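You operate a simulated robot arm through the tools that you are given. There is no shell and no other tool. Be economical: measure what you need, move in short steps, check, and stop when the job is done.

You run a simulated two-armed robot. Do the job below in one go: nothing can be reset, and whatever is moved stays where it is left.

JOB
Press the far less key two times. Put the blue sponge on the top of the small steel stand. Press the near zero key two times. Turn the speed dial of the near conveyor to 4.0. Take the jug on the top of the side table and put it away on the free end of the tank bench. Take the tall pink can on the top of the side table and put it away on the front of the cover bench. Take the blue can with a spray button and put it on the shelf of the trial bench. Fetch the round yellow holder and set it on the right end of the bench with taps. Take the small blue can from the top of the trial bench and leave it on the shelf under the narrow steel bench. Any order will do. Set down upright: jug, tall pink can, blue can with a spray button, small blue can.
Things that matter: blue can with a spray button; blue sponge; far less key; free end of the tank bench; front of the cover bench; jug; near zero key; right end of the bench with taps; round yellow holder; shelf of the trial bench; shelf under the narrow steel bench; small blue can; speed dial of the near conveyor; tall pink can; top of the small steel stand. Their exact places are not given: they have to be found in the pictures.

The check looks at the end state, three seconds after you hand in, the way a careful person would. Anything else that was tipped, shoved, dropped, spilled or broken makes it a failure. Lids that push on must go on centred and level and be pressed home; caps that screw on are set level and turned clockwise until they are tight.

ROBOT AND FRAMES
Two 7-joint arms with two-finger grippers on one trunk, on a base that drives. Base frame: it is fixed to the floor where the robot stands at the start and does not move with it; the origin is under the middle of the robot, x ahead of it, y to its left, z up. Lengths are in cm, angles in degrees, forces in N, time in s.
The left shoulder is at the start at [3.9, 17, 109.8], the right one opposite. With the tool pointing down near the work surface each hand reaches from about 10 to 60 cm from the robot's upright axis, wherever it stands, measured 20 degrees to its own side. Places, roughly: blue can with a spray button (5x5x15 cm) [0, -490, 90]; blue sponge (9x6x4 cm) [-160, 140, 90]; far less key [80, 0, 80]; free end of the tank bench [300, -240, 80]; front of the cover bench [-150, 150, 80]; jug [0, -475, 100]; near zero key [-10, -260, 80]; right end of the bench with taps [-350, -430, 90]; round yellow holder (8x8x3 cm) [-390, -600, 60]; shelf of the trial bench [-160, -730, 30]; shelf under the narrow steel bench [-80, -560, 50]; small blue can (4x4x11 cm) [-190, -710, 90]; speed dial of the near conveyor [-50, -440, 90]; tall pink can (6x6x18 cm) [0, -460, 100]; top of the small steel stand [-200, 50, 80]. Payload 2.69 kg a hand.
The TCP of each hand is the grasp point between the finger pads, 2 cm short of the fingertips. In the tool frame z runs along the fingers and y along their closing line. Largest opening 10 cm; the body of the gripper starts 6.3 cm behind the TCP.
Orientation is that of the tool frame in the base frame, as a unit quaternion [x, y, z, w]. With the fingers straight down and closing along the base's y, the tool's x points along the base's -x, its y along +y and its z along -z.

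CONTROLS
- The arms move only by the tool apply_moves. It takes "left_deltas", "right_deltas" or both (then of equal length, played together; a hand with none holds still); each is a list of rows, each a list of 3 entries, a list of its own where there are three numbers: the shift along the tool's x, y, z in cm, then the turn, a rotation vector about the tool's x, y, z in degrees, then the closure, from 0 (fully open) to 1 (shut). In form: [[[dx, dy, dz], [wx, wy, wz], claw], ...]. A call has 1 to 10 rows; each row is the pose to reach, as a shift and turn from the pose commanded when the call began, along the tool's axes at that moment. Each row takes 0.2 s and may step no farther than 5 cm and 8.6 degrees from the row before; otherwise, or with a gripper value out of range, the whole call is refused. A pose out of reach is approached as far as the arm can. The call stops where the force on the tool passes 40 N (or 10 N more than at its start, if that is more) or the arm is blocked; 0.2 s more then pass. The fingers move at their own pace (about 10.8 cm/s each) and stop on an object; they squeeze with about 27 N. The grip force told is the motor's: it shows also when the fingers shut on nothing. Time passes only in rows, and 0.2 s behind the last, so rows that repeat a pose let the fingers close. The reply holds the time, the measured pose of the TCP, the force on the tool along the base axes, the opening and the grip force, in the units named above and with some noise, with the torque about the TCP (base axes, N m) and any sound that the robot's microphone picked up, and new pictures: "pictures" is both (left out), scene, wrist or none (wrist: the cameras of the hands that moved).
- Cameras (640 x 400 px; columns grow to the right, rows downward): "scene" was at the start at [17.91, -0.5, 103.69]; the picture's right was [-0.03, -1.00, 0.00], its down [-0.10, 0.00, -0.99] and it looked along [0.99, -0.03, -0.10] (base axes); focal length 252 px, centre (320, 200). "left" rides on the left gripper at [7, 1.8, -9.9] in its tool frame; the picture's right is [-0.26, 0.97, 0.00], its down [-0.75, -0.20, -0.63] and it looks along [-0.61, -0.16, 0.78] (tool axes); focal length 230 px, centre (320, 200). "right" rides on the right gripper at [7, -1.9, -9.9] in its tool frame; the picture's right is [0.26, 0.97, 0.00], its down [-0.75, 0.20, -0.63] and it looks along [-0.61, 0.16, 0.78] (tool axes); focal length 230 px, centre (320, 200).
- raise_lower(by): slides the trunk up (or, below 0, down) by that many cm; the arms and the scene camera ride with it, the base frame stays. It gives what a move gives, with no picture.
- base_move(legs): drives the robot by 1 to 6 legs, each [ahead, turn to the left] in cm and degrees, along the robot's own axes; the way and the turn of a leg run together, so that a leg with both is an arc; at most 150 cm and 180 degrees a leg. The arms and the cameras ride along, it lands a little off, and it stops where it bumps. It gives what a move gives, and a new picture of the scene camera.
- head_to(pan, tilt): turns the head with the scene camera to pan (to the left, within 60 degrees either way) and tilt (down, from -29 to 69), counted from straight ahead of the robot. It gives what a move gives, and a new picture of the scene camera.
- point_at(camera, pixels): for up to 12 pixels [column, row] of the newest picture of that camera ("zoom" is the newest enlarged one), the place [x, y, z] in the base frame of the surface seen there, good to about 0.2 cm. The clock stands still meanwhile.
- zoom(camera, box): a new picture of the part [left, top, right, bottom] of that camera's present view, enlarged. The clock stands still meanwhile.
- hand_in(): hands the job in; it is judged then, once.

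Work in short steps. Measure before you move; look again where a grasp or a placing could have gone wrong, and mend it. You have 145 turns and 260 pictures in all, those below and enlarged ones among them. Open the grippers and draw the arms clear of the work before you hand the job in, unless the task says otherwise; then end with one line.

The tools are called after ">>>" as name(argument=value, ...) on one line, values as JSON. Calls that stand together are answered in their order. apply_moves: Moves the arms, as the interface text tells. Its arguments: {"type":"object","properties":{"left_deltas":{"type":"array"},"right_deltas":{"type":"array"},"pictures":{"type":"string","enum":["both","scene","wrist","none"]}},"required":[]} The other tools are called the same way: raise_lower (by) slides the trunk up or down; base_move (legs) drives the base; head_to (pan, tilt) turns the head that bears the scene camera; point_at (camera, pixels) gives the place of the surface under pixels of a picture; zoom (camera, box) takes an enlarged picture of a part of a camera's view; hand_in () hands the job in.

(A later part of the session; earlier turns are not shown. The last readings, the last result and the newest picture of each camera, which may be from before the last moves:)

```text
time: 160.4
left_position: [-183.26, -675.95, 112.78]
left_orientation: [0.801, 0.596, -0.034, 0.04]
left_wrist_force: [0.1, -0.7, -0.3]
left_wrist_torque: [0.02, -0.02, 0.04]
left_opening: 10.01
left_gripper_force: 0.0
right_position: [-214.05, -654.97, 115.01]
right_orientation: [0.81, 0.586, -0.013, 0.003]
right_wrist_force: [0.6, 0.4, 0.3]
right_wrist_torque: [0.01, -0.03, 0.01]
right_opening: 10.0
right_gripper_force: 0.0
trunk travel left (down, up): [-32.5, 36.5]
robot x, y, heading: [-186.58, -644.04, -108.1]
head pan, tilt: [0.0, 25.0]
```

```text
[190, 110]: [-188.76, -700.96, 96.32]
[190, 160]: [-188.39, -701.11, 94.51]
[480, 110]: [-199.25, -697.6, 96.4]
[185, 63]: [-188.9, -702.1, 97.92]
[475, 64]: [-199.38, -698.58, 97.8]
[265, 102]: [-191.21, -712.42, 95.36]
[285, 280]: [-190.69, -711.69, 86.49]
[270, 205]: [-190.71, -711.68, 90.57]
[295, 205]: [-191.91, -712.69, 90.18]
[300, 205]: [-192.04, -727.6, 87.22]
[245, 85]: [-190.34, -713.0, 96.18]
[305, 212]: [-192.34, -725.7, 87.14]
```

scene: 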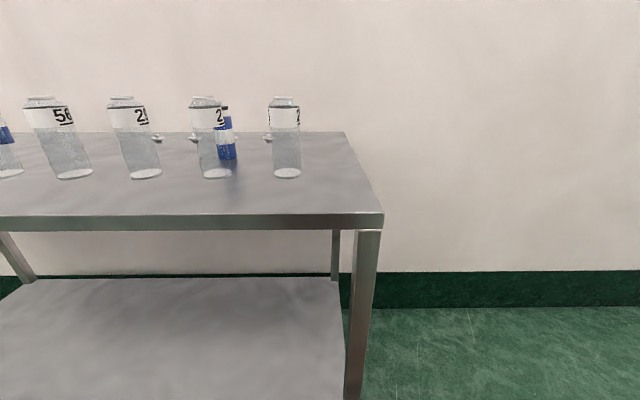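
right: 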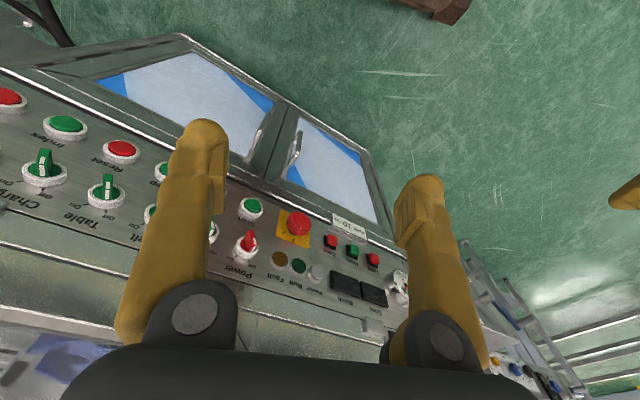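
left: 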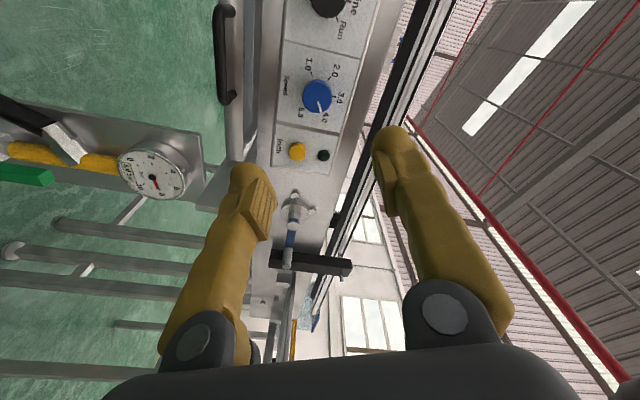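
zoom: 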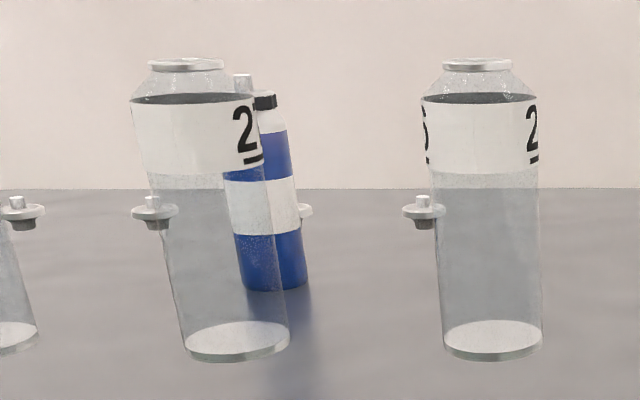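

The can, centre about [−190.5,−713.6], top z 96.5, has glass bottles in front, so I'll approach from the bench's west end with a tilted hand. I'll drive to about [−261,−672] facing −18°.

>>> base_move(legs=[[0, -51.4], [79.4, 0], [0, 141.5]])

```text
time: 173.1
left_position: [-229.44, -668.05, 112.64]
left_orientation: [0.152, 0.987, 0.002, 0.052]
left_wrist_force: [-1.2, -0.3, -0.5]
left_wrist_torque: [0.01, 0.03, 0.02]
left_opening: 10.01
left_gripper_force: 0.1
right_position: [-250.99, -698.38, 115.63]
right_orientation: [0.165, 0.986, -0.012, 0.031]
right_wrist_force: [0.4, -0.3, -0.4]
right_wrist_torque: [-0.01, -0.02, 0.0]
right_opening: 10.04
right_gripper_force: 0.0
trunk travel left (down, up): [-32.5, 36.5]
robot x, y, heading: [-262.37, -672.0, -18.9]
head pan, tilt: [0.0, 25.0]
```

scene: 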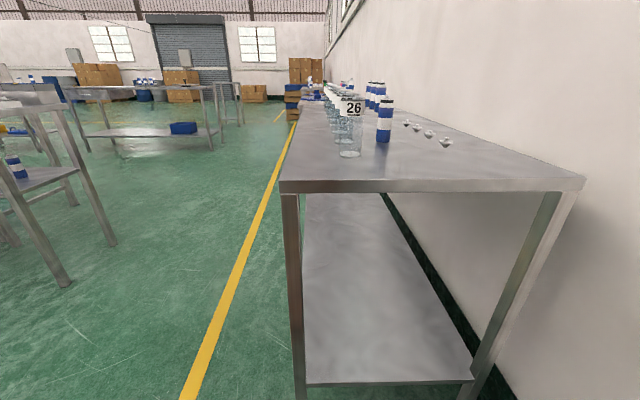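

Clear side view: the can is at (384,122), the bottle at (352,140), and the stoppers at (440,140). I'll measure.

>>> zoom(camera="scene", box=[280, 60, 480, 185])

>>> point_at(camera="zoom", pixels=[[333, 190], [333, 258], [315, 195], [350, 195], [332, 125], [230, 150], [525, 265], [460, 230], [410, 205], [310, 300]])

>>> point_at(camera="scene", pixels=[[280, 184], [584, 180], [310, 382], [470, 378], [380, 330]])

```text
3.20 times, centred on (380, 122) of scene
```

zoom: 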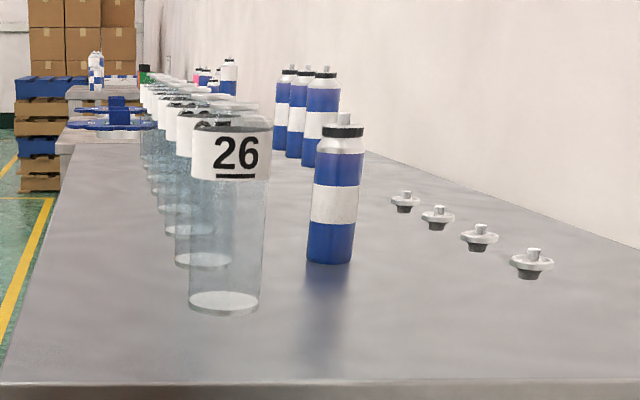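

```text
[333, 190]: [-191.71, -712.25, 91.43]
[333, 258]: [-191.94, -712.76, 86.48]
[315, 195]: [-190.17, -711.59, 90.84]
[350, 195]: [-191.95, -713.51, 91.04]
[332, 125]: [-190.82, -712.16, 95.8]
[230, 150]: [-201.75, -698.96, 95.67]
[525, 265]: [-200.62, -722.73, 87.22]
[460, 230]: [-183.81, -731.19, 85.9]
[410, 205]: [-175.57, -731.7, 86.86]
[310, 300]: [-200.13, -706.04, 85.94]
```

```text
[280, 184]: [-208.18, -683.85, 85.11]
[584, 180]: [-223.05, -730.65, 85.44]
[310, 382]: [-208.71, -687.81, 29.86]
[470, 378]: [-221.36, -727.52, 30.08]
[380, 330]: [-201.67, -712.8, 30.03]
```

Can centre is about [−190.1,−713.5]. I'll drive 20 cm nearer and then pitch the right hand to 35° below horizontal.

>>> base_move(legs=[[20, 0]])

>>> apply_moves(right_deltas=[[[-1, 0, 0], [0, -8, 0], 0.35], [[-2, 0, 0], [0, -16, 0], 0.35], [[-3, 0, 0], [0, -24, 0], 0.35], [[-5, 0, 0], [0, -32, 0], 0.35], [[-7, 0, 0], [0, -40, 0], 0.35], [[-9, 0, 0], [0, -48, 0], 0.35], [[-11, 0, 0], [0, -55, 0], 0.35], [[-11, 0, 0], [0, -55, 0], 0.35]], pictures="none")

```text
time: 174.7
left_position: [-215.76, -672.01, 113.7]
left_orientation: [0.153, 0.985, -0.004, 0.074]
left_wrist_force: [0.2, 0.4, -0.1]
left_wrist_torque: [-0.01, 0.0, 0.03]
left_opening: 10.0
left_gripper_force: 0.0
right_position: [-236.88, -702.52, 114.91]
right_orientation: [0.165, 0.986, -0.015, -0.01]
right_wrist_force: [0.3, -0.2, 0.2]
right_wrist_torque: [0.0, 0.02, -0.02]
right_opening: 9.97
right_gripper_force: 0.0
trunk travel left (down, up): [-32.5, 36.5]
robot x, y, heading: [-244.3, -678.26, -18.7]
head pan, tilt: [0.0, 25.0]
stopped in leg 1: the robot was blocked; the commanded pose is now the measured one
```

scene: 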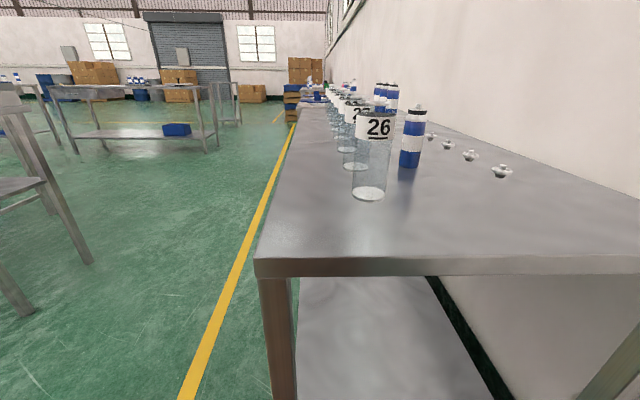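

```text
time: 176.5
left_position: [-216.03, -672.06, 113.85]
left_orientation: [0.152, 0.986, -0.004, 0.074]
left_wrist_force: [-0.4, -0.6, 0.5]
left_wrist_torque: [0.05, -0.01, 0.01]
left_opening: 9.99
left_gripper_force: 0.0
right_position: [-224.47, -705.7, 122.16]
right_orientation: [0.139, 0.868, -0.092, 0.468]
right_wrist_force: [-1.0, 0.9, 0.6]
right_wrist_torque: [-0.01, 0.02, -0.04]
right_opening: 6.54
right_gripper_force: 0.1
right hand out of reach, approached as far as the arm can: row 4, 5, 6, 7, 8
trunk travel left (down, up): [-32.5, 36.5]
robot x, y, heading: [-243.67, -678.02, -18.9]
head pan, tilt: [0.0, 25.0]
```

The base touched the bench leg lightly, so I'll back off 3 cm and recheck.

>>> base_move(legs=[[-3, 0]])

>>> point_at(camera="scene", pixels=[[416, 130], [408, 135], [424, 135], [255, 262], [370, 165]])

```text
time: 177.2
left_position: [-218.29, -671.12, 114.21]
left_orientation: [0.152, 0.985, -0.004, 0.085]
left_wrist_force: [-0.2, 0.3, -0.4]
left_wrist_torque: [0.01, 0.02, -0.01]
left_opening: 10.01
left_gripper_force: 0.0
right_position: [-226.65, -705.03, 121.83]
right_orientation: [0.138, 0.869, -0.093, 0.465]
right_wrist_force: [0.2, 0.8, 0.0]
right_wrist_torque: [-0.01, 0.04, -0.02]
right_opening: 6.48
right_gripper_force: 0.0
trunk travel left (down, up): [-32.5, 36.5]
robot x, y, heading: [-244.16, -678.06, -19.0]
head pan, tilt: [0.0, 25.0]
stopped in leg 1: the robot was blocked; the commanded pose is now the measured one
```

scene: 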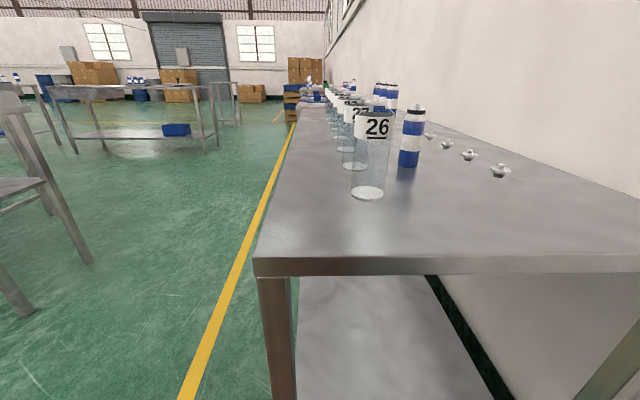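

```text
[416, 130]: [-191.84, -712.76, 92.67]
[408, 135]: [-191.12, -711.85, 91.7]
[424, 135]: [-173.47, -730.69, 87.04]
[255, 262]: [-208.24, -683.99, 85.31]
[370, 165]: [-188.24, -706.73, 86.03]
```

The bench is unmoved; the right elbow may be brushing the wall. I'll extend the right hand forward to the pre-grasp point now, which should bring the elbow in.

>>> apply_moves(right_deltas=[[[0.5, 0.6, 4.5], [0, 0, 0], 0.35], [[1, 1.2, 9], [0, 0, 0], 0.35], [[1.6, 1.8, 13.5], [0, 0, 0], 0.35], [[2.2, 2.4, 18], [0, 0, 0], 0.35], [[2.8, 3, 22.5], [0, 0, 0], 0.35], [[3.5, 3.6, 27], [0, 0, 0], 0.35], [[4.2, 4.2, 31], [0, 0, 0], 0.35], [[4.7, 4.7, 34], [0, 0, 0], 0.35]])

```text
time: 179.0
left_position: [-218.62, -671.88, 114.3]
left_orientation: [0.152, 0.985, -0.002, 0.087]
left_wrist_force: [-0.5, -0.4, 0.2]
left_wrist_torque: [0.0, 0.01, 0.01]
left_opening: 10.01
left_gripper_force: 0.1
right_position: [-200.89, -710.51, 100.4]
right_orientation: [0.138, 0.862, -0.09, 0.479]
right_wrist_force: [0.0, -0.1, 0.3]
right_wrist_torque: [-0.02, 0.03, -0.02]
right_opening: 6.47
right_gripper_force: 0.1
right hand out of reach, approached as far as the arm can: row 1, 2, 3, 4
trunk travel left (down, up): [-32.5, 36.5]
robot x, y, heading: [-244.21, -677.61, -19.3]
head pan, tilt: [0.0, 25.0]
```

scene: 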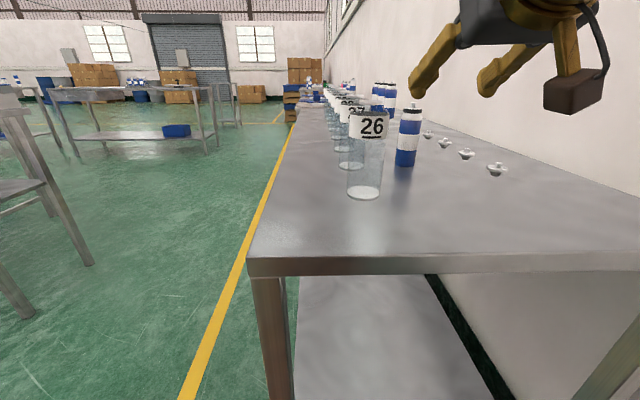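
right: 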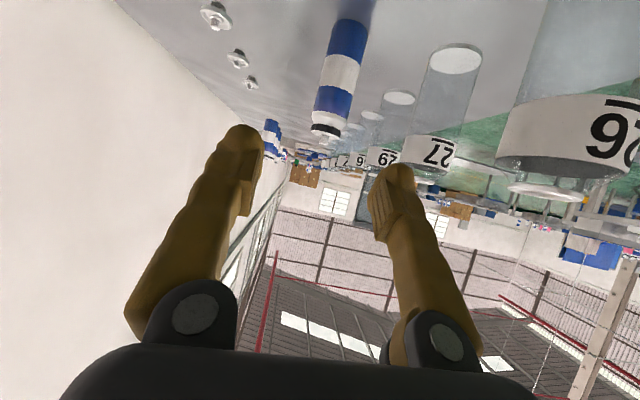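

I'll verify the can in the wrist view before closing in.

>>> point_at(camera="right", pixels=[[340, 70], [325, 70], [355, 72], [348, 35], [327, 130], [470, 100]])

```text
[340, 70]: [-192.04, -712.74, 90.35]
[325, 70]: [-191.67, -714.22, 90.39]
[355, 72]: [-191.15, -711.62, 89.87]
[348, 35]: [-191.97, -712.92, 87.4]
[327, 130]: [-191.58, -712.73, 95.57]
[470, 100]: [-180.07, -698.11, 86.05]
```

The can centre is confirmed at [−190.1,−713.4]. I'll align, advance 13.7 cm along the tool and close.

>>> apply_moves(right_deltas=[[[1, 0.8, 2], [0, 0, 0], 0.35], [[1, 0.8, 5.5], [0, 0, 0], 0.35], [[1, 0.8, 9], [0, 0, 0], 0.35], [[1, 0.8, 12], [0, 0, 0], 0.35], [[1, 0.8, 13.6], [0, 0, 0], 0.35], [[1, 0.8, 13.6], [0, 0, 0], 0.35], [[1, 0.8, 13.6], [0, 0, 0], 1], [[1, 0.8, 13.6], [0, 0, 0], 1], [[1, 0.8, 13.6], [0, 0, 0], 1]])

```text
time: 181.0
left_position: [-218.59, -671.89, 114.33]
left_orientation: [0.152, 0.985, 0.001, 0.086]
left_wrist_force: [-0.2, 0.0, -0.8]
left_wrist_torque: [0.03, -0.01, -0.02]
left_opening: 10.01
left_gripper_force: 0.1
right_position: [-190.22, -713.44, 92.38]
right_orientation: [0.14, 0.862, -0.09, 0.479]
right_wrist_force: [0.7, 0.6, 0.1]
right_wrist_torque: [0.01, -0.02, -0.01]
right_opening: 2.89
right_gripper_force: 27.3
trunk travel left (down, up): [-32.5, 36.5]
robot x, y, heading: [-244.43, -678.03, -19.3]
head pan, tilt: [0.0, 25.0]
```

scene: 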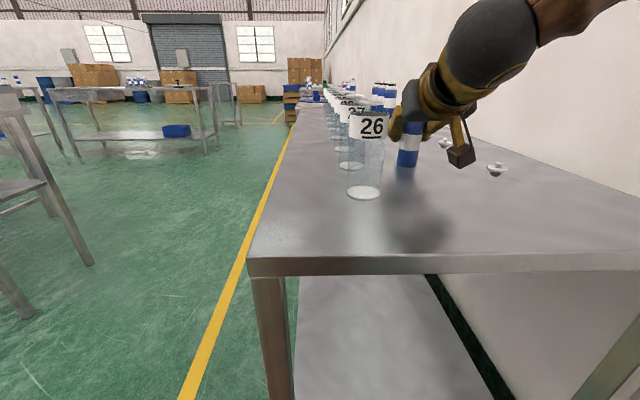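
right: 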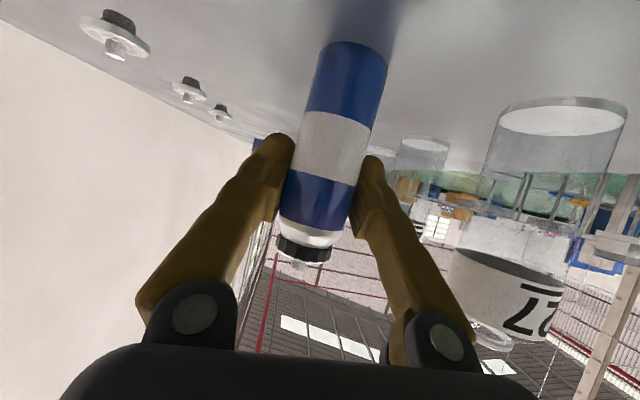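

Gripped (2.9 cm). I'll lift 12 cm straight up, then back the base away with the arm extended.

>>> apply_moves(right_deltas=[[[-2.5, -0.1, -1.6], [0, 0, 0], 1], [[-5.1, -0.2, -3.2], [0, 0, 0], 1], [[-7.7, -0.2, -4.8], [0, 0, 0], 1], [[-10.2, -0.3, -6.3], [0, 0, 0], 1], [[-10.2, -0.3, -6.3], [0, 0, 0], 1]], pictures="wrist")

>>> base_move(legs=[[-45, 0]])

```text
time: 182.2
left_position: [-218.56, -671.94, 114.27]
left_orientation: [0.152, 0.985, 0.0, 0.087]
left_wrist_force: [-0.3, 0.8, 0.4]
left_wrist_torque: [-0.03, -0.03, 0.02]
left_opening: 9.96
left_gripper_force: 0.2
right_position: [-190.22, -713.48, 104.5]
right_orientation: [0.139, 0.862, -0.09, 0.48]
right_wrist_force: [0.7, 0.3, -0.7]
right_wrist_torque: [0.02, -0.02, 0.03]
right_opening: 2.88
right_gripper_force: 27.1
trunk travel left (down, up): [-32.5, 36.5]
robot x, y, heading: [-244.06, -677.91, -19.2]
head pan, tilt: [0.0, 25.0]
```

right: 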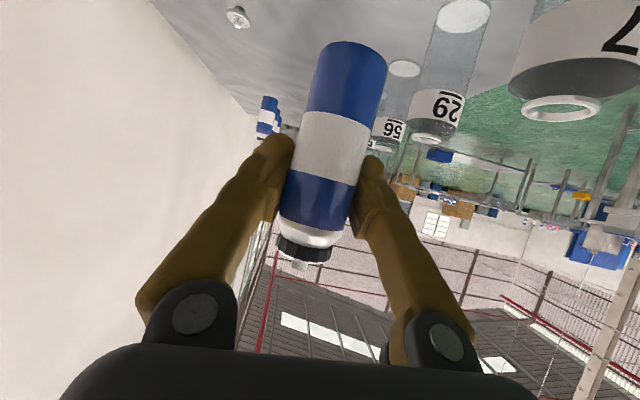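

```text
time: 184.9
left_position: [-260.9, -657.38, 114.29]
left_orientation: [0.156, 0.984, 0.0, 0.086]
left_wrist_force: [-0.5, -0.2, 0.6]
left_wrist_torque: [-0.01, -0.04, 0.02]
left_opening: 9.99
left_gripper_force: 0.1
right_position: [-232.77, -698.97, 104.49]
right_orientation: [0.142, 0.861, -0.092, 0.479]
right_wrist_force: [0.7, -0.6, -1.6]
right_wrist_torque: [-0.06, -0.01, 0.01]
right_opening: 2.87
right_gripper_force: 27.3
trunk travel left (down, up): [-32.5, 36.5]
robot x, y, heading: [-286.56, -663.28, -19.1]
head pan, tilt: [0.0, 25.0]
```

scene: 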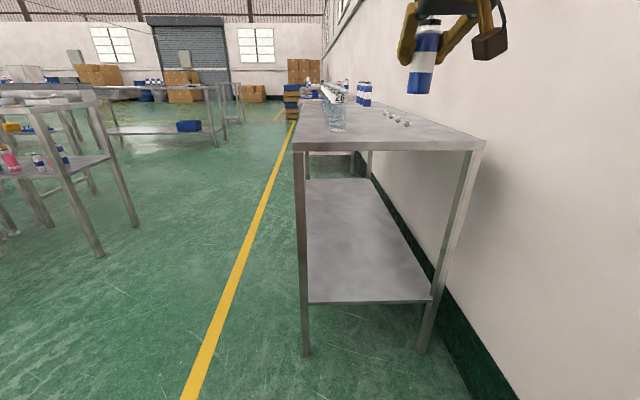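

The can is held upright. I'll drive round to stand in front of the narrow bench, some way back.

>>> base_move(legs=[[0, 75], [90, 0], [83, 0], [0, -74]])

```text
time: 200.2
left_position: [-165.02, -513.11, 114.61]
left_orientation: [0.145, 0.985, -0.001, 0.094]
left_wrist_force: [0.6, -0.6, -0.2]
left_wrist_torque: [-0.02, 0.02, 0.0]
left_opening: 9.99
left_gripper_force: 0.1
right_position: [-136.03, -554.42, 105.56]
right_orientation: [0.133, 0.859, -0.088, 0.487]
right_wrist_force: [0.4, 0.0, -1.2]
right_wrist_torque: [-0.01, -0.02, 0.0]
right_opening: 2.82
right_gripper_force: 26.8
trunk travel left (down, up): [-32.5, 36.5]
robot x, y, heading: [-188.38, -519.89, -18.5]
head pan, tilt: [0.0, 25.0]
```

scene: 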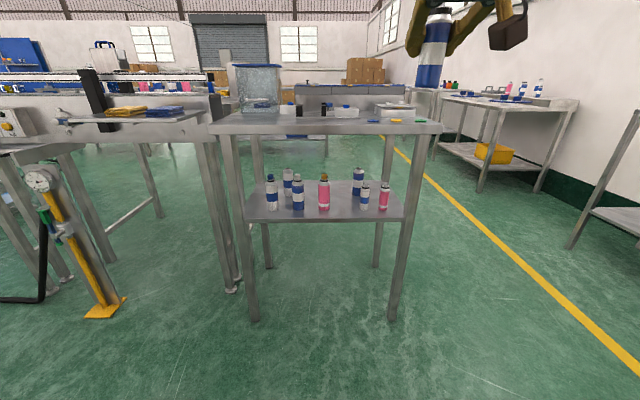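

I'll zoom on the shelf and measure the cans to find a free spot.

>>> zoom(camera="scene", box=[220, 140, 430, 250])

>>> point_at(camera="scene", pixels=[[250, 222], [402, 220], [273, 207], [298, 208], [323, 208], [365, 208], [383, 207], [345, 215], [358, 192], [344, 200], [215, 128], [440, 128]])

```text
3.05 times, centred on (325, 195) of scene
```

zoom: 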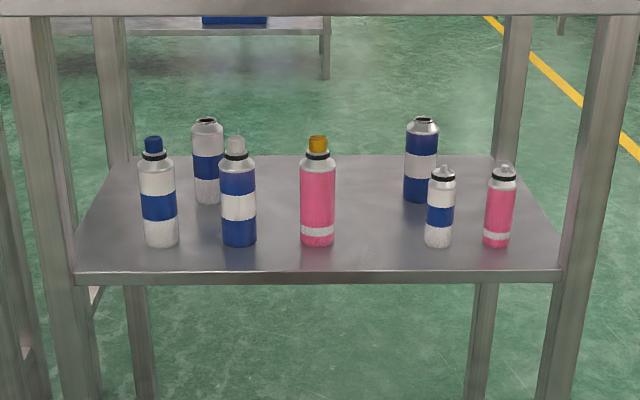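

```text
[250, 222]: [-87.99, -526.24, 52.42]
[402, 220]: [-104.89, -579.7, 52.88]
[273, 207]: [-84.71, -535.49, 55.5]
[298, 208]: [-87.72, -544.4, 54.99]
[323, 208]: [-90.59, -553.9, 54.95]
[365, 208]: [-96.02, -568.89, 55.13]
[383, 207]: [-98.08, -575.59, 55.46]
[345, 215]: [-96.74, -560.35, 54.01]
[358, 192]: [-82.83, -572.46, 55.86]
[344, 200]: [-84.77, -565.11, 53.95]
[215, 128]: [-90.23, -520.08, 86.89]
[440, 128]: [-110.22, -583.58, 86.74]
```

Free gap is between the pink can and the small can, target T≈[−92.1,−561.8] on the shelf at z 54. I'll lower the trunk 25 cm and bring the hand down and 7 cm left while still well back.

>>> raise_lower(by=-25)

>>> apply_moves(right_deltas=[[[3, 1.4, 1.8], [0, 0, 0], 1], [[6, 2.8, 3.6], [0, 0, 0], 1], [[9, 4.2, 5.4], [0, 0, 0], 1], [[12, 5.6, 7.2], [0, 0, 0], 1], [[15.3, 7, 9.1], [0, 0, 0], 1], [[15.3, 7, 9.1], [0, 0, 0], 1]], pictures="none")

>>> base_move(legs=[[28, 0.5]])

```text
time: 202.8
left_position: [-166.61, -512.67, 89.42]
left_orientation: [0.145, 0.986, 0.002, 0.086]
left_wrist_force: [0.0, -0.6, 0.5]
left_wrist_torque: [-0.02, 0.02, 0.02]
left_opening: 10.0
left_gripper_force: 0.0
right_position: [-137.5, -553.92, 81.54]
right_orientation: [0.132, 0.854, -0.089, 0.495]
right_wrist_force: [-1.0, -0.3, 0.2]
right_wrist_torque: [-0.03, 0.03, 0.0]
right_opening: 2.8
right_gripper_force: 26.9
trunk travel left (down, up): [-7.5, 61.5]
robot x, y, heading: [-189.08, -519.52, -18.1]
head pan, tilt: [0.0, 25.0]
```

```text
time: 204.2
left_position: [-166.52, -512.7, 89.3]
left_orientation: [0.146, 0.986, 0.001, 0.085]
left_wrist_force: [0.5, -0.5, 0.0]
left_wrist_torque: [0.0, 0.03, 0.0]
left_opening: 10.0
left_gripper_force: 0.1
right_position: [-135.15, -547.52, 63.48]
right_orientation: [0.133, 0.854, -0.089, 0.495]
right_wrist_force: [-0.4, -0.6, -0.8]
right_wrist_torque: [0.02, -0.01, -0.01]
right_opening: 2.83
right_gripper_force: 26.8
trunk travel left (down, up): [-7.5, 61.5]
robot x, y, heading: [-188.88, -519.54, -18.2]
head pan, tilt: [0.0, 25.0]
```

```text
time: 206.2
left_position: [-140.05, -521.17, 89.32]
left_orientation: [0.141, 0.986, 0.002, 0.086]
left_wrist_force: [0.0, -0.3, 0.1]
left_wrist_torque: [0.02, -0.04, -0.01]
left_opening: 9.96
left_gripper_force: 0.2
right_position: [-108.28, -555.95, 63.63]
right_orientation: [0.13, 0.855, -0.088, 0.495]
right_wrist_force: [-0.3, 0.1, -0.6]
right_wrist_torque: [0.0, 0.03, 0.0]
right_opening: 2.82
right_gripper_force: 27.0
trunk travel left (down, up): [-7.5, 61.5]
robot x, y, heading: [-161.66, -528.5, -18.1]
head pan, tilt: [0.0, 25.0]
```

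scene: 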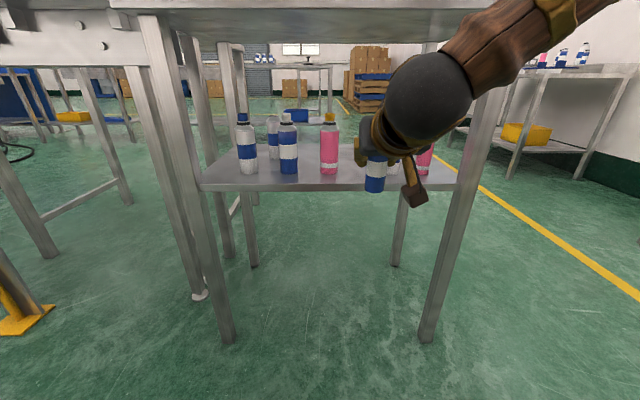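

The can is aligned with the gap; 17.2 cm remain. I'll creep the base 14 cm forward and look.

>>> base_move(legs=[[14, 0]])

>>> zoom(camera="right", box=[0, 0, 640, 400])

```text
time: 207.5
left_position: [-127.89, -524.98, 89.05]
left_orientation: [0.142, 0.987, 0.003, 0.076]
left_wrist_force: [0.5, 0.3, 0.4]
left_wrist_torque: [-0.02, -0.05, 0.01]
left_opening: 9.99
left_gripper_force: 0.1
right_position: [-95.82, -559.95, 64.51]
right_orientation: [0.128, 0.851, -0.088, 0.502]
right_wrist_force: [0.5, -0.6, -1.3]
right_wrist_torque: [0.02, -0.02, 0.0]
right_opening: 2.79
right_gripper_force: 27.2
trunk travel left (down, up): [-7.5, 61.5]
robot x, y, heading: [-148.41, -532.84, -17.9]
head pan, tilt: [0.0, 25.0]
```

scene: 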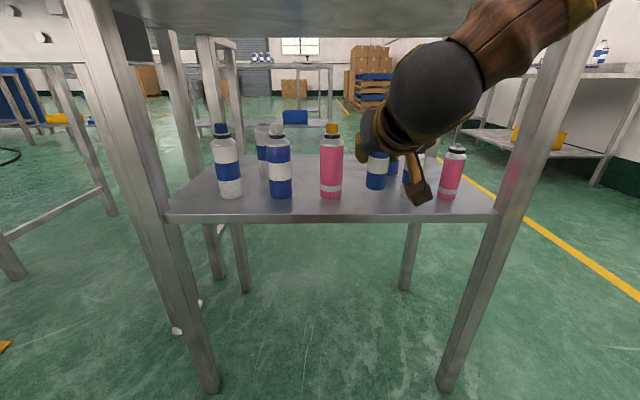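

```text
1.00 times, centred on (320, 200) of right (not enlarged: the box is as wide or as high as the picture)
```

zoom: 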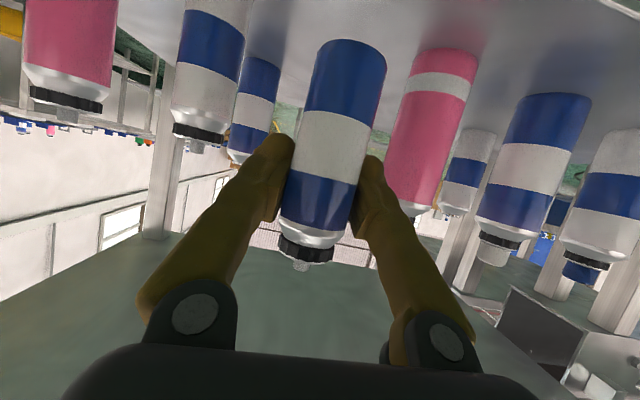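

The can is above the gap, its bottom about 4 cm over the shelf. I'll go 3 cm forward, level by 2.9°, lower until contact, and look before releasing.

>>> apply_moves(right_deltas=[[[-1.4, 0, 2.6], [0, 2.9, 0], 1], [[0.4, 0, 3.6], [0, 2.9, 0], 1], [[1.3, 0, 4.1], [0, 2.9, 0], 1], [[1.8, 0, 4.4], [0, 2.9, 0], 1], [[1.8, 0, 4.4], [0, 2.9, 0], 1]])

```text
time: 208.7
left_position: [-129.09, -524.77, 88.91]
left_orientation: [0.142, 0.988, 0.005, 0.066]
left_wrist_force: [-0.1, 0.0, -0.1]
left_wrist_torque: [0.0, -0.01, 0.0]
left_opening: 10.02
left_gripper_force: 0.0
right_position: [-93.87, -560.6, 61.82]
right_orientation: [0.131, 0.859, -0.086, 0.488]
right_wrist_force: [-0.3, 0.5, -1.1]
right_wrist_torque: [-0.02, 0.0, -0.02]
right_opening: 2.83
right_gripper_force: 27.0
trunk travel left (down, up): [-7.5, 61.5]
robot x, y, heading: [-148.79, -532.72, -17.8]
head pan, tilt: [0.0, 25.0]
```

scene: 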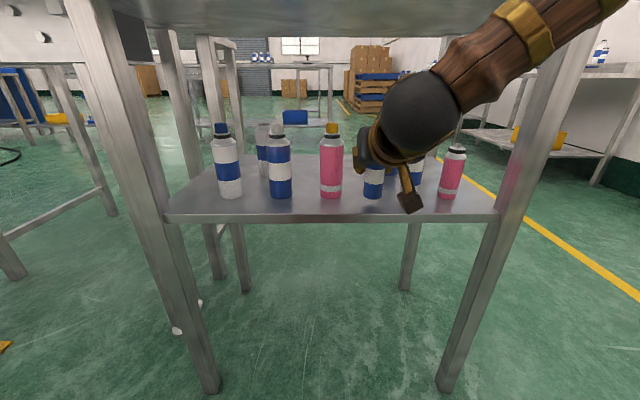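
right: 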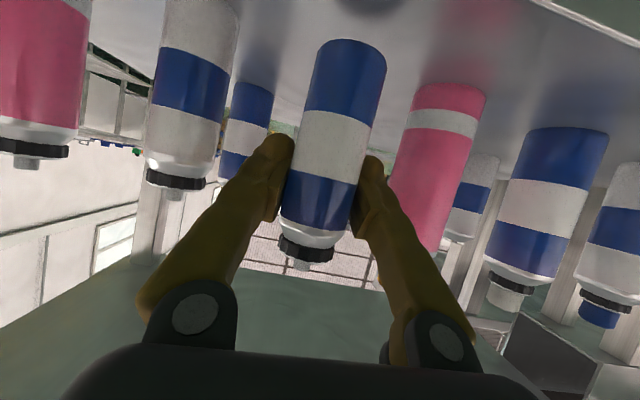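

1.4 cm to go. I'll lower, open just to 4.6 cm, and retreat horizontally.

>>> apply_moves(right_deltas=[[[0.7, 0, 0.4], [0, 0, 0], 1], [[1.25, 0, 0.68], [0, 0, 0], 1], [[1.25, 0, 0.68], [0, 0, 0], 1], [[1.25, 0, 0.68], [0, 0, 0], 0.54], [[1.25, 0, 0.68], [0, 0, 0], 0.54], [[2.2, 0, -1.1], [0, 0, 0], 0.54], [[3.6, 0, -3.7], [0, 0, 0], 0.54], [[5.1, 0, -6.4], [0, 0, 0], 0.54], [[7, 0, -9.9], [0, 0, 0], 0.54], [[8.5, 0, -12.5], [0, 0, 0], 0.54]])

```text
time: 210.9
left_position: [-129.1, -524.7, 88.85]
left_orientation: [0.142, 0.988, 0.006, 0.067]
left_wrist_force: [-0.2, 0.1, 1.3]
left_wrist_torque: [0.01, -0.01, -0.01]
left_opening: 9.99
left_gripper_force: 0.0
right_position: [-108.29, -556.06, 60.97]
right_orientation: [0.13, 0.858, -0.087, 0.488]
right_wrist_force: [0.0, -0.7, 1.4]
right_wrist_torque: [-0.01, 0.01, 0.02]
right_opening: 4.61
right_gripper_force: 0.0
trunk travel left (down, up): [-7.5, 61.5]
robot x, y, heading: [-148.64, -533.12, -17.9]
head pan, tilt: [0.0, 25.0]
```

scene: 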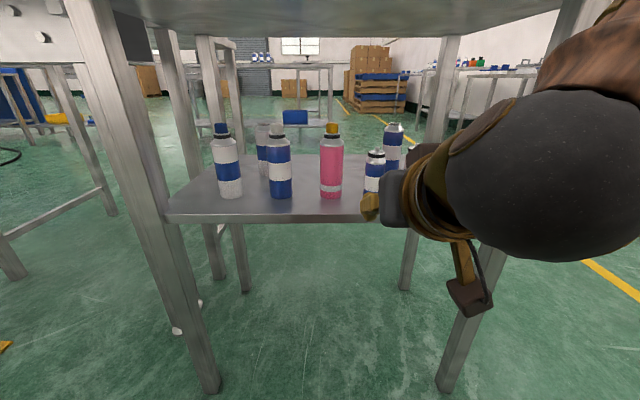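
right: 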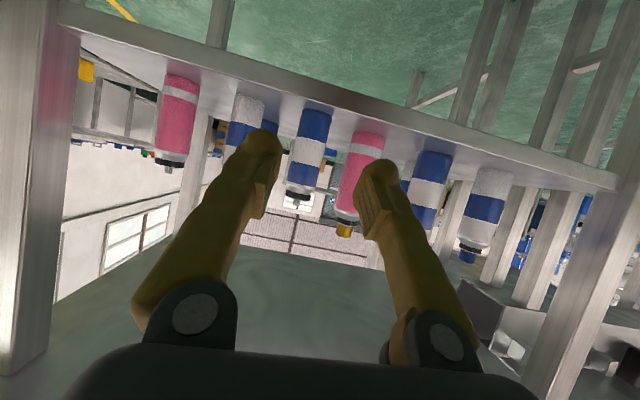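

The small can stands upright on the shelf. I'll back away, raise the trunk, then go round the south end towards the far side of the conveyor.

>>> base_move(legs=[[-40, 0], [0, -70], [105, 0], [0, 75]])

>>> raise_lower(by=25)

>>> head_to(pan=20, tilt=15)

```text
time: 224.8
left_position: [-164.11, -615.29, 89.24]
left_orientation: [0.094, 0.992, 0.006, 0.085]
left_wrist_force: [0.4, 0.8, -0.6]
left_wrist_torque: [0.0, 0.02, 0.0]
left_opening: 9.98
left_gripper_force: 0.1
right_position: [-140.4, -644.65, 60.93]
right_orientation: [0.089, 0.865, -0.063, 0.49]
right_wrist_force: [0.7, -0.1, -0.2]
right_wrist_torque: [0.03, -0.02, -0.04]
right_opening: 4.61
right_gripper_force: 0.0
trunk travel left (down, up): [-7.5, 61.5]
robot x, y, heading: [-182.92, -625.65, -12.3]
head pan, tilt: [0.0, 25.0]
```

scene: 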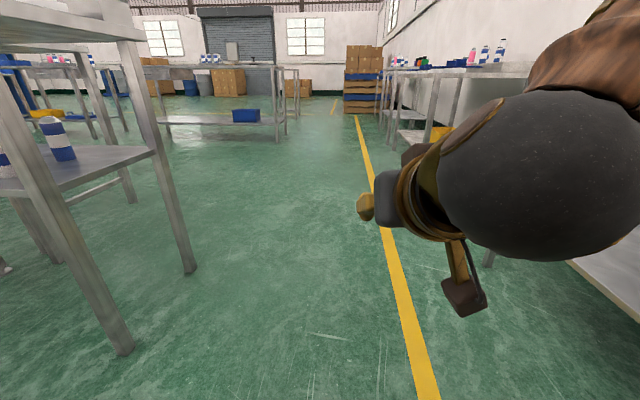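

```text
time: 227.4
left_position: [-165.33, -614.98, 114.16]
left_orientation: [0.095, 0.993, 0.008, 0.076]
left_wrist_force: [0.0, 1.0, 1.2]
left_wrist_torque: [-0.01, -0.01, 0.01]
left_opening: 10.02
left_gripper_force: 0.0
right_position: [-141.12, -644.47, 86.72]
right_orientation: [0.089, 0.861, -0.064, 0.497]
right_wrist_force: [0.2, -0.2, 0.4]
right_wrist_torque: [0.01, -0.03, 0.01]
right_opening: 4.6
right_gripper_force: 0.0
trunk travel left (down, up): [-32.5, 36.5]
robot x, y, heading: [-182.91, -625.93, -12.5]
head pan, tilt: [0.0, 25.0]
```

```text
time: 228.2
left_position: [-165.26, -614.89, 114.19]
left_orientation: [0.095, 0.993, 0.008, 0.075]
left_wrist_force: [0.7, -0.3, 0.3]
left_wrist_torque: [0.0, -0.01, 0.05]
left_opening: 10.0
left_gripper_force: 0.1
right_position: [-141.16, -644.33, 86.67]
right_orientation: [0.089, 0.861, -0.064, 0.497]
right_wrist_force: [0.2, -0.4, -0.2]
right_wrist_torque: [-0.03, -0.03, -0.01]
right_opening: 4.57
right_gripper_force: 0.2
trunk travel left (down, up): [-32.5, 36.5]
robot x, y, heading: [-182.41, -625.45, -12.6]
head pan, tilt: [20.0, 15.0]
```

scene: 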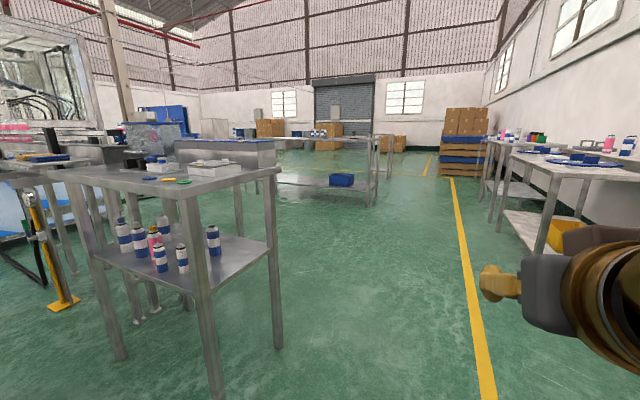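

I need the layout ahead: I'll measure the bench tops and legs beyond.

>>> point_at(camera="scene", pixels=[[283, 345], [220, 398], [270, 150], [375, 205], [284, 180], [393, 140], [366, 147], [300, 140], [150, 130], [320, 250], [500, 225], [545, 175]])

>>> zoom(camera="scene", box=[100, 95, 420, 215])

```text
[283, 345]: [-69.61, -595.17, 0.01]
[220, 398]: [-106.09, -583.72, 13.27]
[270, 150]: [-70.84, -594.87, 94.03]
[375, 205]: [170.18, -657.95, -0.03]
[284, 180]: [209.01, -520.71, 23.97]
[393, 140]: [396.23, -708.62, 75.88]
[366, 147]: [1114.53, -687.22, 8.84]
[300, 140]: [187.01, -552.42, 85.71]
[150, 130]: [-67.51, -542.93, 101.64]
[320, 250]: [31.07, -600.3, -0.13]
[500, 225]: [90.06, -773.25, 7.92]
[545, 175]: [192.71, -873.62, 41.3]
```

```text
2.00 times, centred on (260, 155) of scene
```

zoom: 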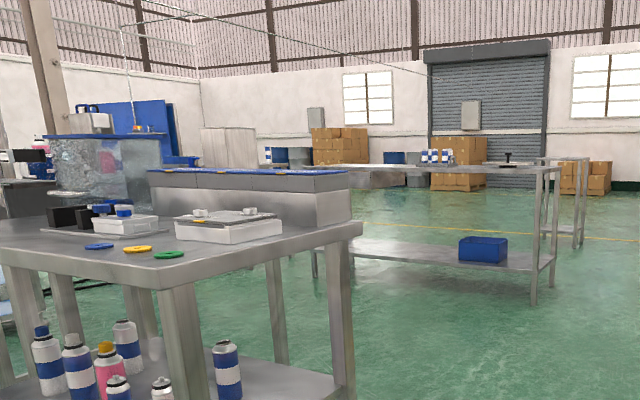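

There is open floor beyond the narrow bench. I'll pass south of it to about [50,−645] and turn north to look for the side table.

>>> base_move(legs=[[0, -5.2], [96, 0], [0, 22], [140, 0], [0, 98]])

```text
time: 245.8
left_position: [31.36, -633.26, 114.42]
left_orientation: [0.779, -0.621, -0.08, -0.044]
left_wrist_force: [-0.5, 0.2, 0.4]
left_wrist_torque: [0.0, -0.01, 0.0]
left_opening: 10.02
left_gripper_force: 0.0
right_position: [48.64, -599.34, 86.72]
right_orientation: [0.672, -0.545, -0.382, -0.325]
right_wrist_force: [0.7, 0.6, -0.2]
right_wrist_torque: [-0.02, -0.01, 0.04]
right_opening: 4.6
right_gripper_force: 0.0
trunk travel left (down, up): [-32.5, 36.5]
robot x, y, heading: [48.94, -644.92, 101.5]
head pan, tilt: [20.0, 15.0]
```

scene: 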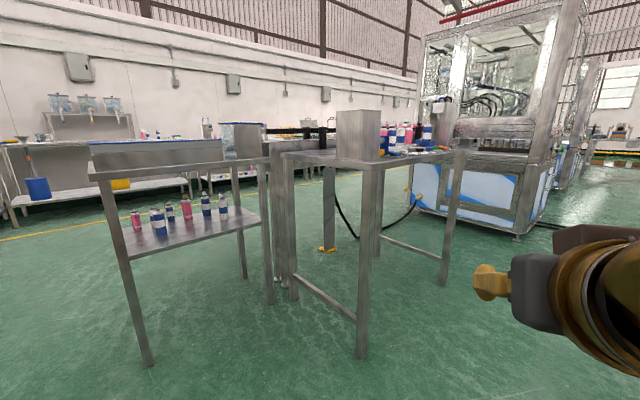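

The side table is at (380,160) with cans around (410,140). I'll zoom and measure.

>>> zoom(camera="scene", box=[270, 90, 480, 210])

>>> point_at(camera="scene", pixels=[[375, 168], [285, 155], [460, 152], [362, 355], [445, 283], [350, 150], [418, 130], [385, 145], [425, 135], [408, 132], [149, 362], [270, 160]])

```text
3.05 times, centred on (375, 150) of scene
```

zoom: 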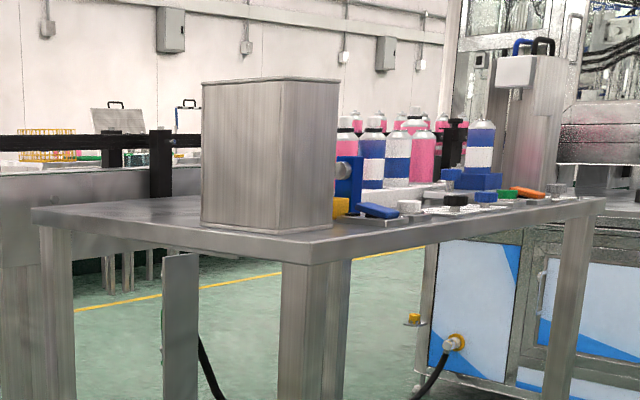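

```text
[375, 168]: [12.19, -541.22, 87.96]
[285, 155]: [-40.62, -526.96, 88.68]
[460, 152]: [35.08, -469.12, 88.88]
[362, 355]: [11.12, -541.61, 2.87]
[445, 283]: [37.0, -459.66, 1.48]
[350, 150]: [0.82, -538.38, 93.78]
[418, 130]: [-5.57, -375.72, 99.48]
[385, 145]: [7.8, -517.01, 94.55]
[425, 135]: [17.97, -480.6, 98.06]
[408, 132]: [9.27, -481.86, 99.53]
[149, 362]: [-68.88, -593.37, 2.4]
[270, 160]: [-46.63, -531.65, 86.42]
```

I'll go to the side table's east side and face it (heading 162°).

>>> base_move(legs=[[0, -25.6], [147, 0], [0, 86.2]])

>>> head_to(pan=0, tilt=15)

```text
time: 246.4
left_position: [30.75, -634.65, 115.11]
left_orientation: [0.787, -0.598, -0.126, -0.084]
left_wrist_force: [-11.3, 138.6, -28.7]
left_wrist_torque: [-2.49, 2.11, 6.63]
left_opening: 9.75
left_gripper_force: 0.0
right_position: [48.89, -603.65, 89.01]
right_orientation: [0.664, -0.534, -0.401, -0.337]
right_wrist_force: [-0.3, -0.6, 0.4]
right_wrist_torque: [-0.01, 0.0, -0.03]
right_opening: 4.61
right_gripper_force: 0.1
trunk travel left (down, up): [-32.5, 36.5]
robot x, y, heading: [48.92, -644.79, 101.4]
head pan, tilt: [20.0, 15.0]
stopped in leg 1: the force on the tool passed its limit at 126 N (the readings are from after the stop); the commanded pose is now the measured one
```

scene: 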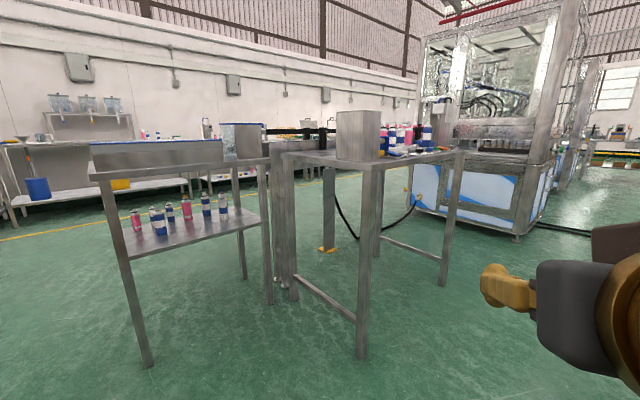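

```text
time: 247.2
left_position: [30.89, -634.32, 114.95]
left_orientation: [0.788, -0.598, -0.125, -0.082]
left_wrist_force: [-24.7, 137.6, -34.3]
left_wrist_torque: [-2.34, 1.24, 6.51]
left_opening: 9.79
left_gripper_force: 0.0
right_position: [48.92, -603.42, 88.86]
right_orientation: [0.664, -0.536, -0.399, -0.336]
right_wrist_force: [-0.1, -0.7, -0.2]
right_wrist_torque: [-0.01, 0.01, 0.02]
right_opening: 4.58
right_gripper_force: 0.1
trunk travel left (down, up): [-32.5, 36.5]
robot x, y, heading: [48.85, -644.87, 101.4]
head pan, tilt: [0.0, 15.0]
```

scene: 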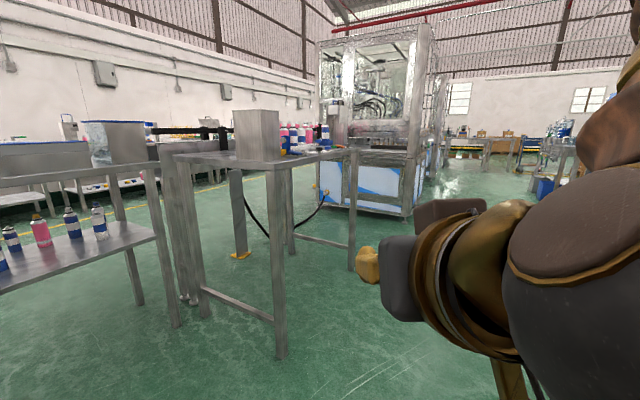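

The left hand shows 138 N because it had drifted against my own body, so I'll move it forward and straighten it before driving.

>>> apply_moves(left_deltas=[[[-3, 1, 0], [0, 0, 0], 0], [[-6, 2, 0], [0, 4, 0], 0], [[-10, 2, 0], [0, 8, 0], 0], [[-14, 2, 1], [0, 12, 0], 0], [[-18, 2, 2], [0, 17, 0], 0], [[-18, 2, 2], [0, 17, 0], 0]], pictures="none")

```text
time: 247.5
left_position: [30.68, -634.54, 115.12]
left_orientation: [0.789, -0.59, -0.141, -0.096]
left_wrist_force: [-15.3, 146.0, -42.4]
left_wrist_torque: [-2.09, 0.38, 7.11]
left_opening: 10.0
left_gripper_force: 0.1
right_position: [49.09, -604.77, 89.61]
right_orientation: [0.661, -0.532, -0.405, -0.341]
right_wrist_force: [1.3, -0.3, -0.4]
right_wrist_torque: [0.01, -0.01, -0.02]
right_opening: 4.6
right_gripper_force: 0.1
trunk travel left (down, up): [-32.5, 36.5]
robot x, y, heading: [48.68, -645.1, 101.2]
head pan, tilt: [0.0, 15.0]
stopped in row 1 (left hand): the force on the tool passed its limit at 168 N (the readings are from after the stop); the commanded pose is now the measured one
```

The force rose, so something presses on the hand. I'll look through the left camera.

>>> zoom(camera="left", box=[0, 0, 640, 400])

>>> head_to(pan=50, tilt=30)

```text
1.00 times, centred on (320, 200) of left (not enlarged: the box is as wide or as high as the picture)
```

zoom: 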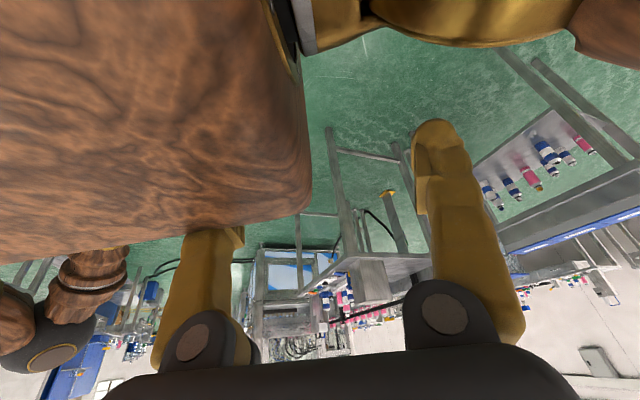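

```text
time: 248.7
left_position: [30.74, -634.31, 115.09]
left_orientation: [0.789, -0.591, -0.14, -0.095]
left_wrist_force: [-20.4, 149.2, -55.2]
left_wrist_torque: [-2.37, 2.23, 7.17]
left_opening: 9.97
left_gripper_force: 0.0
right_position: [49.27, -604.61, 89.44]
right_orientation: [0.66, -0.532, -0.406, -0.341]
right_wrist_force: [-0.2, 0.1, 0.0]
right_wrist_torque: [0.01, 0.0, 0.0]
right_opening: 4.61
right_gripper_force: 0.1
trunk travel left (down, up): [-32.5, 36.5]
robot x, y, heading: [48.67, -644.97, 101.4]
head pan, tilt: [50.0, 30.0]
```

scene: 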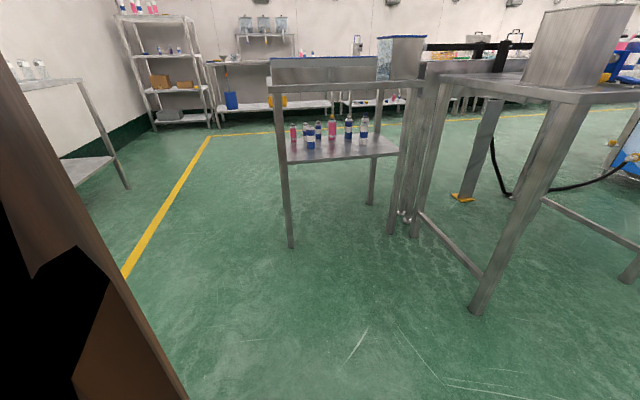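

The left hand is jammed against the trunk. I'll ease it purely forward in small steps.

>>> apply_moves(left_deltas=[[[-0.3, 0, 0.1], [0, 0, 0], 0], [[-0.6, 0, 0.2], [0, 0, 0], 0], [[-1.2, 0, 0.4], [0, 0, 0], 0], [[-2, 0, 0.7], [0, 0, 0], 0], [[-4, 0, 1.4], [0, 0, 0], 0], [[-7, 0, 2.4], [0, 0, 0], 0], [[-10, 0, 3.4], [0, 0, 0], 0]], pictures="wrist")

```text
time: 249.0
left_position: [30.75, -634.61, 115.26]
left_orientation: [0.789, -0.583, -0.158, -0.111]
left_wrist_force: [-4.6, 156.8, -52.5]
left_wrist_torque: [-2.09, 1.19, 7.66]
left_opening: 10.03
left_gripper_force: 0.1
right_position: [49.54, -606.07, 90.27]
right_orientation: [0.657, -0.529, -0.411, -0.345]
right_wrist_force: [0.5, -0.4, 0.7]
right_wrist_torque: [0.01, 0.02, -0.01]
right_opening: 4.61
right_gripper_force: 0.1
trunk travel left (down, up): [-32.5, 36.5]
robot x, y, heading: [48.96, -644.93, 101.2]
head pan, tilt: [50.0, 30.0]
stopped in row 1 (left hand): the force on the tool passed its limit at 177 N (the readings are from after the stop); the commanded pose is now the measured one
```

left: 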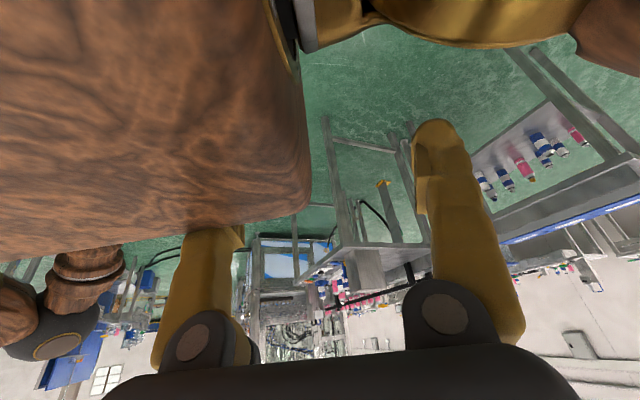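

The torque shows the contact is on the right-hand finger of the left gripper, 5 cm off axis. I'll close that gripper to pull the finger away from the trunk.

>>> apply_moves(left_deltas=[[[0, 0, 0], [0, 0, 0], 1], [[0, 0, 0], [0, 0, 0], 1], [[0, 0, 0], [0, 0, 0], 1], [[0, 0, 0], [0, 0, 0], 1], [[0, 0, 0], [0, 0, 0], 1]], pictures="wrist")

```text
time: 250.2
left_position: [31.41, -634.27, 115.79]
left_orientation: [0.785, -0.587, -0.154, -0.126]
left_wrist_force: [33.0, 119.3, 40.1]
left_wrist_torque: [-1.65, -1.62, 3.49]
left_opening: 5.0
left_gripper_force: 27.2
right_position: [49.53, -606.13, 90.09]
right_orientation: [0.657, -0.53, -0.411, -0.345]
right_wrist_force: [-0.4, -0.4, 0.1]
right_wrist_torque: [0.02, -0.01, -0.02]
right_opening: 4.59
right_gripper_force: 0.1
trunk travel left (down, up): [-32.5, 36.5]
robot x, y, heading: [48.54, -645.12, 101.2]
head pan, tilt: [50.0, 30.0]
```

left: 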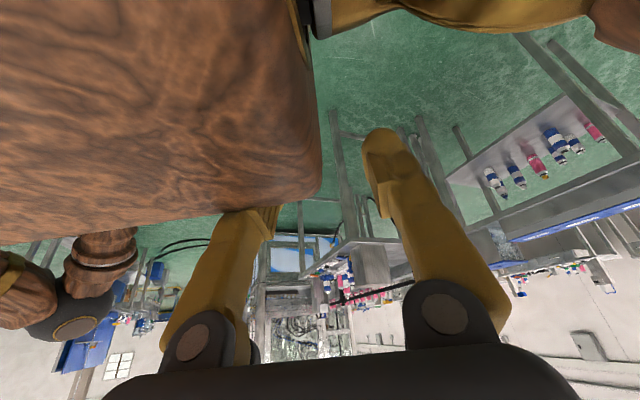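

Torque halved. I'll now try sliding the hand left in tiny steps, with the grippers kept as is.

>>> apply_moves(left_deltas=[[[0, 0.3, 0], [0, 0, 0], 0.5], [[0, 0.6, 0], [0, 0, 0], 0.5], [[0, 1.2, 0], [0, 0, 0], 0.5], [[0, 2.5, 0], [0, 0, 0], 0.5], [[0, 4.5, 0], [0, 0, 0], 0.5], [[0, 7, 0], [0, 0, 0], 0.5], [[0, 10, 0], [0, 0, 0], 0.5]], pictures="wrist")

```text
time: 251.8
left_position: [21.4, -639.04, 115.45]
left_orientation: [0.788, -0.59, -0.147, -0.099]
left_wrist_force: [0.5, -0.7, 0.2]
left_wrist_torque: [0.02, -0.02, -0.02]
left_opening: 5.02
left_gripper_force: 0.1
right_position: [49.4, -605.95, 90.26]
right_orientation: [0.656, -0.53, -0.41, -0.347]
right_wrist_force: [-0.1, -0.7, 0.0]
right_wrist_torque: [0.01, -0.02, -0.02]
right_opening: 4.61
right_gripper_force: 0.0
trunk travel left (down, up): [-32.5, 36.5]
robot x, y, heading: [49.0, -644.71, 101.0]
head pan, tilt: [50.0, 30.0]
```

left: 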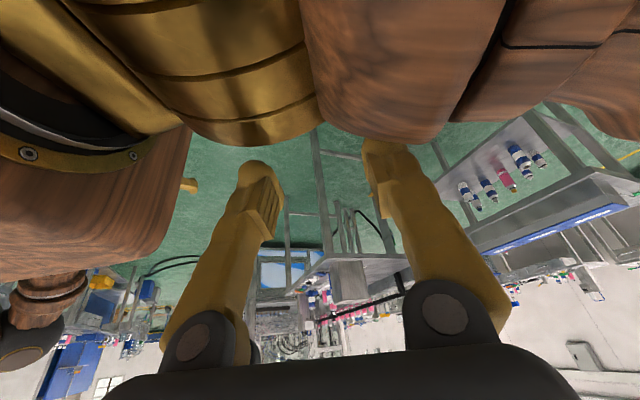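

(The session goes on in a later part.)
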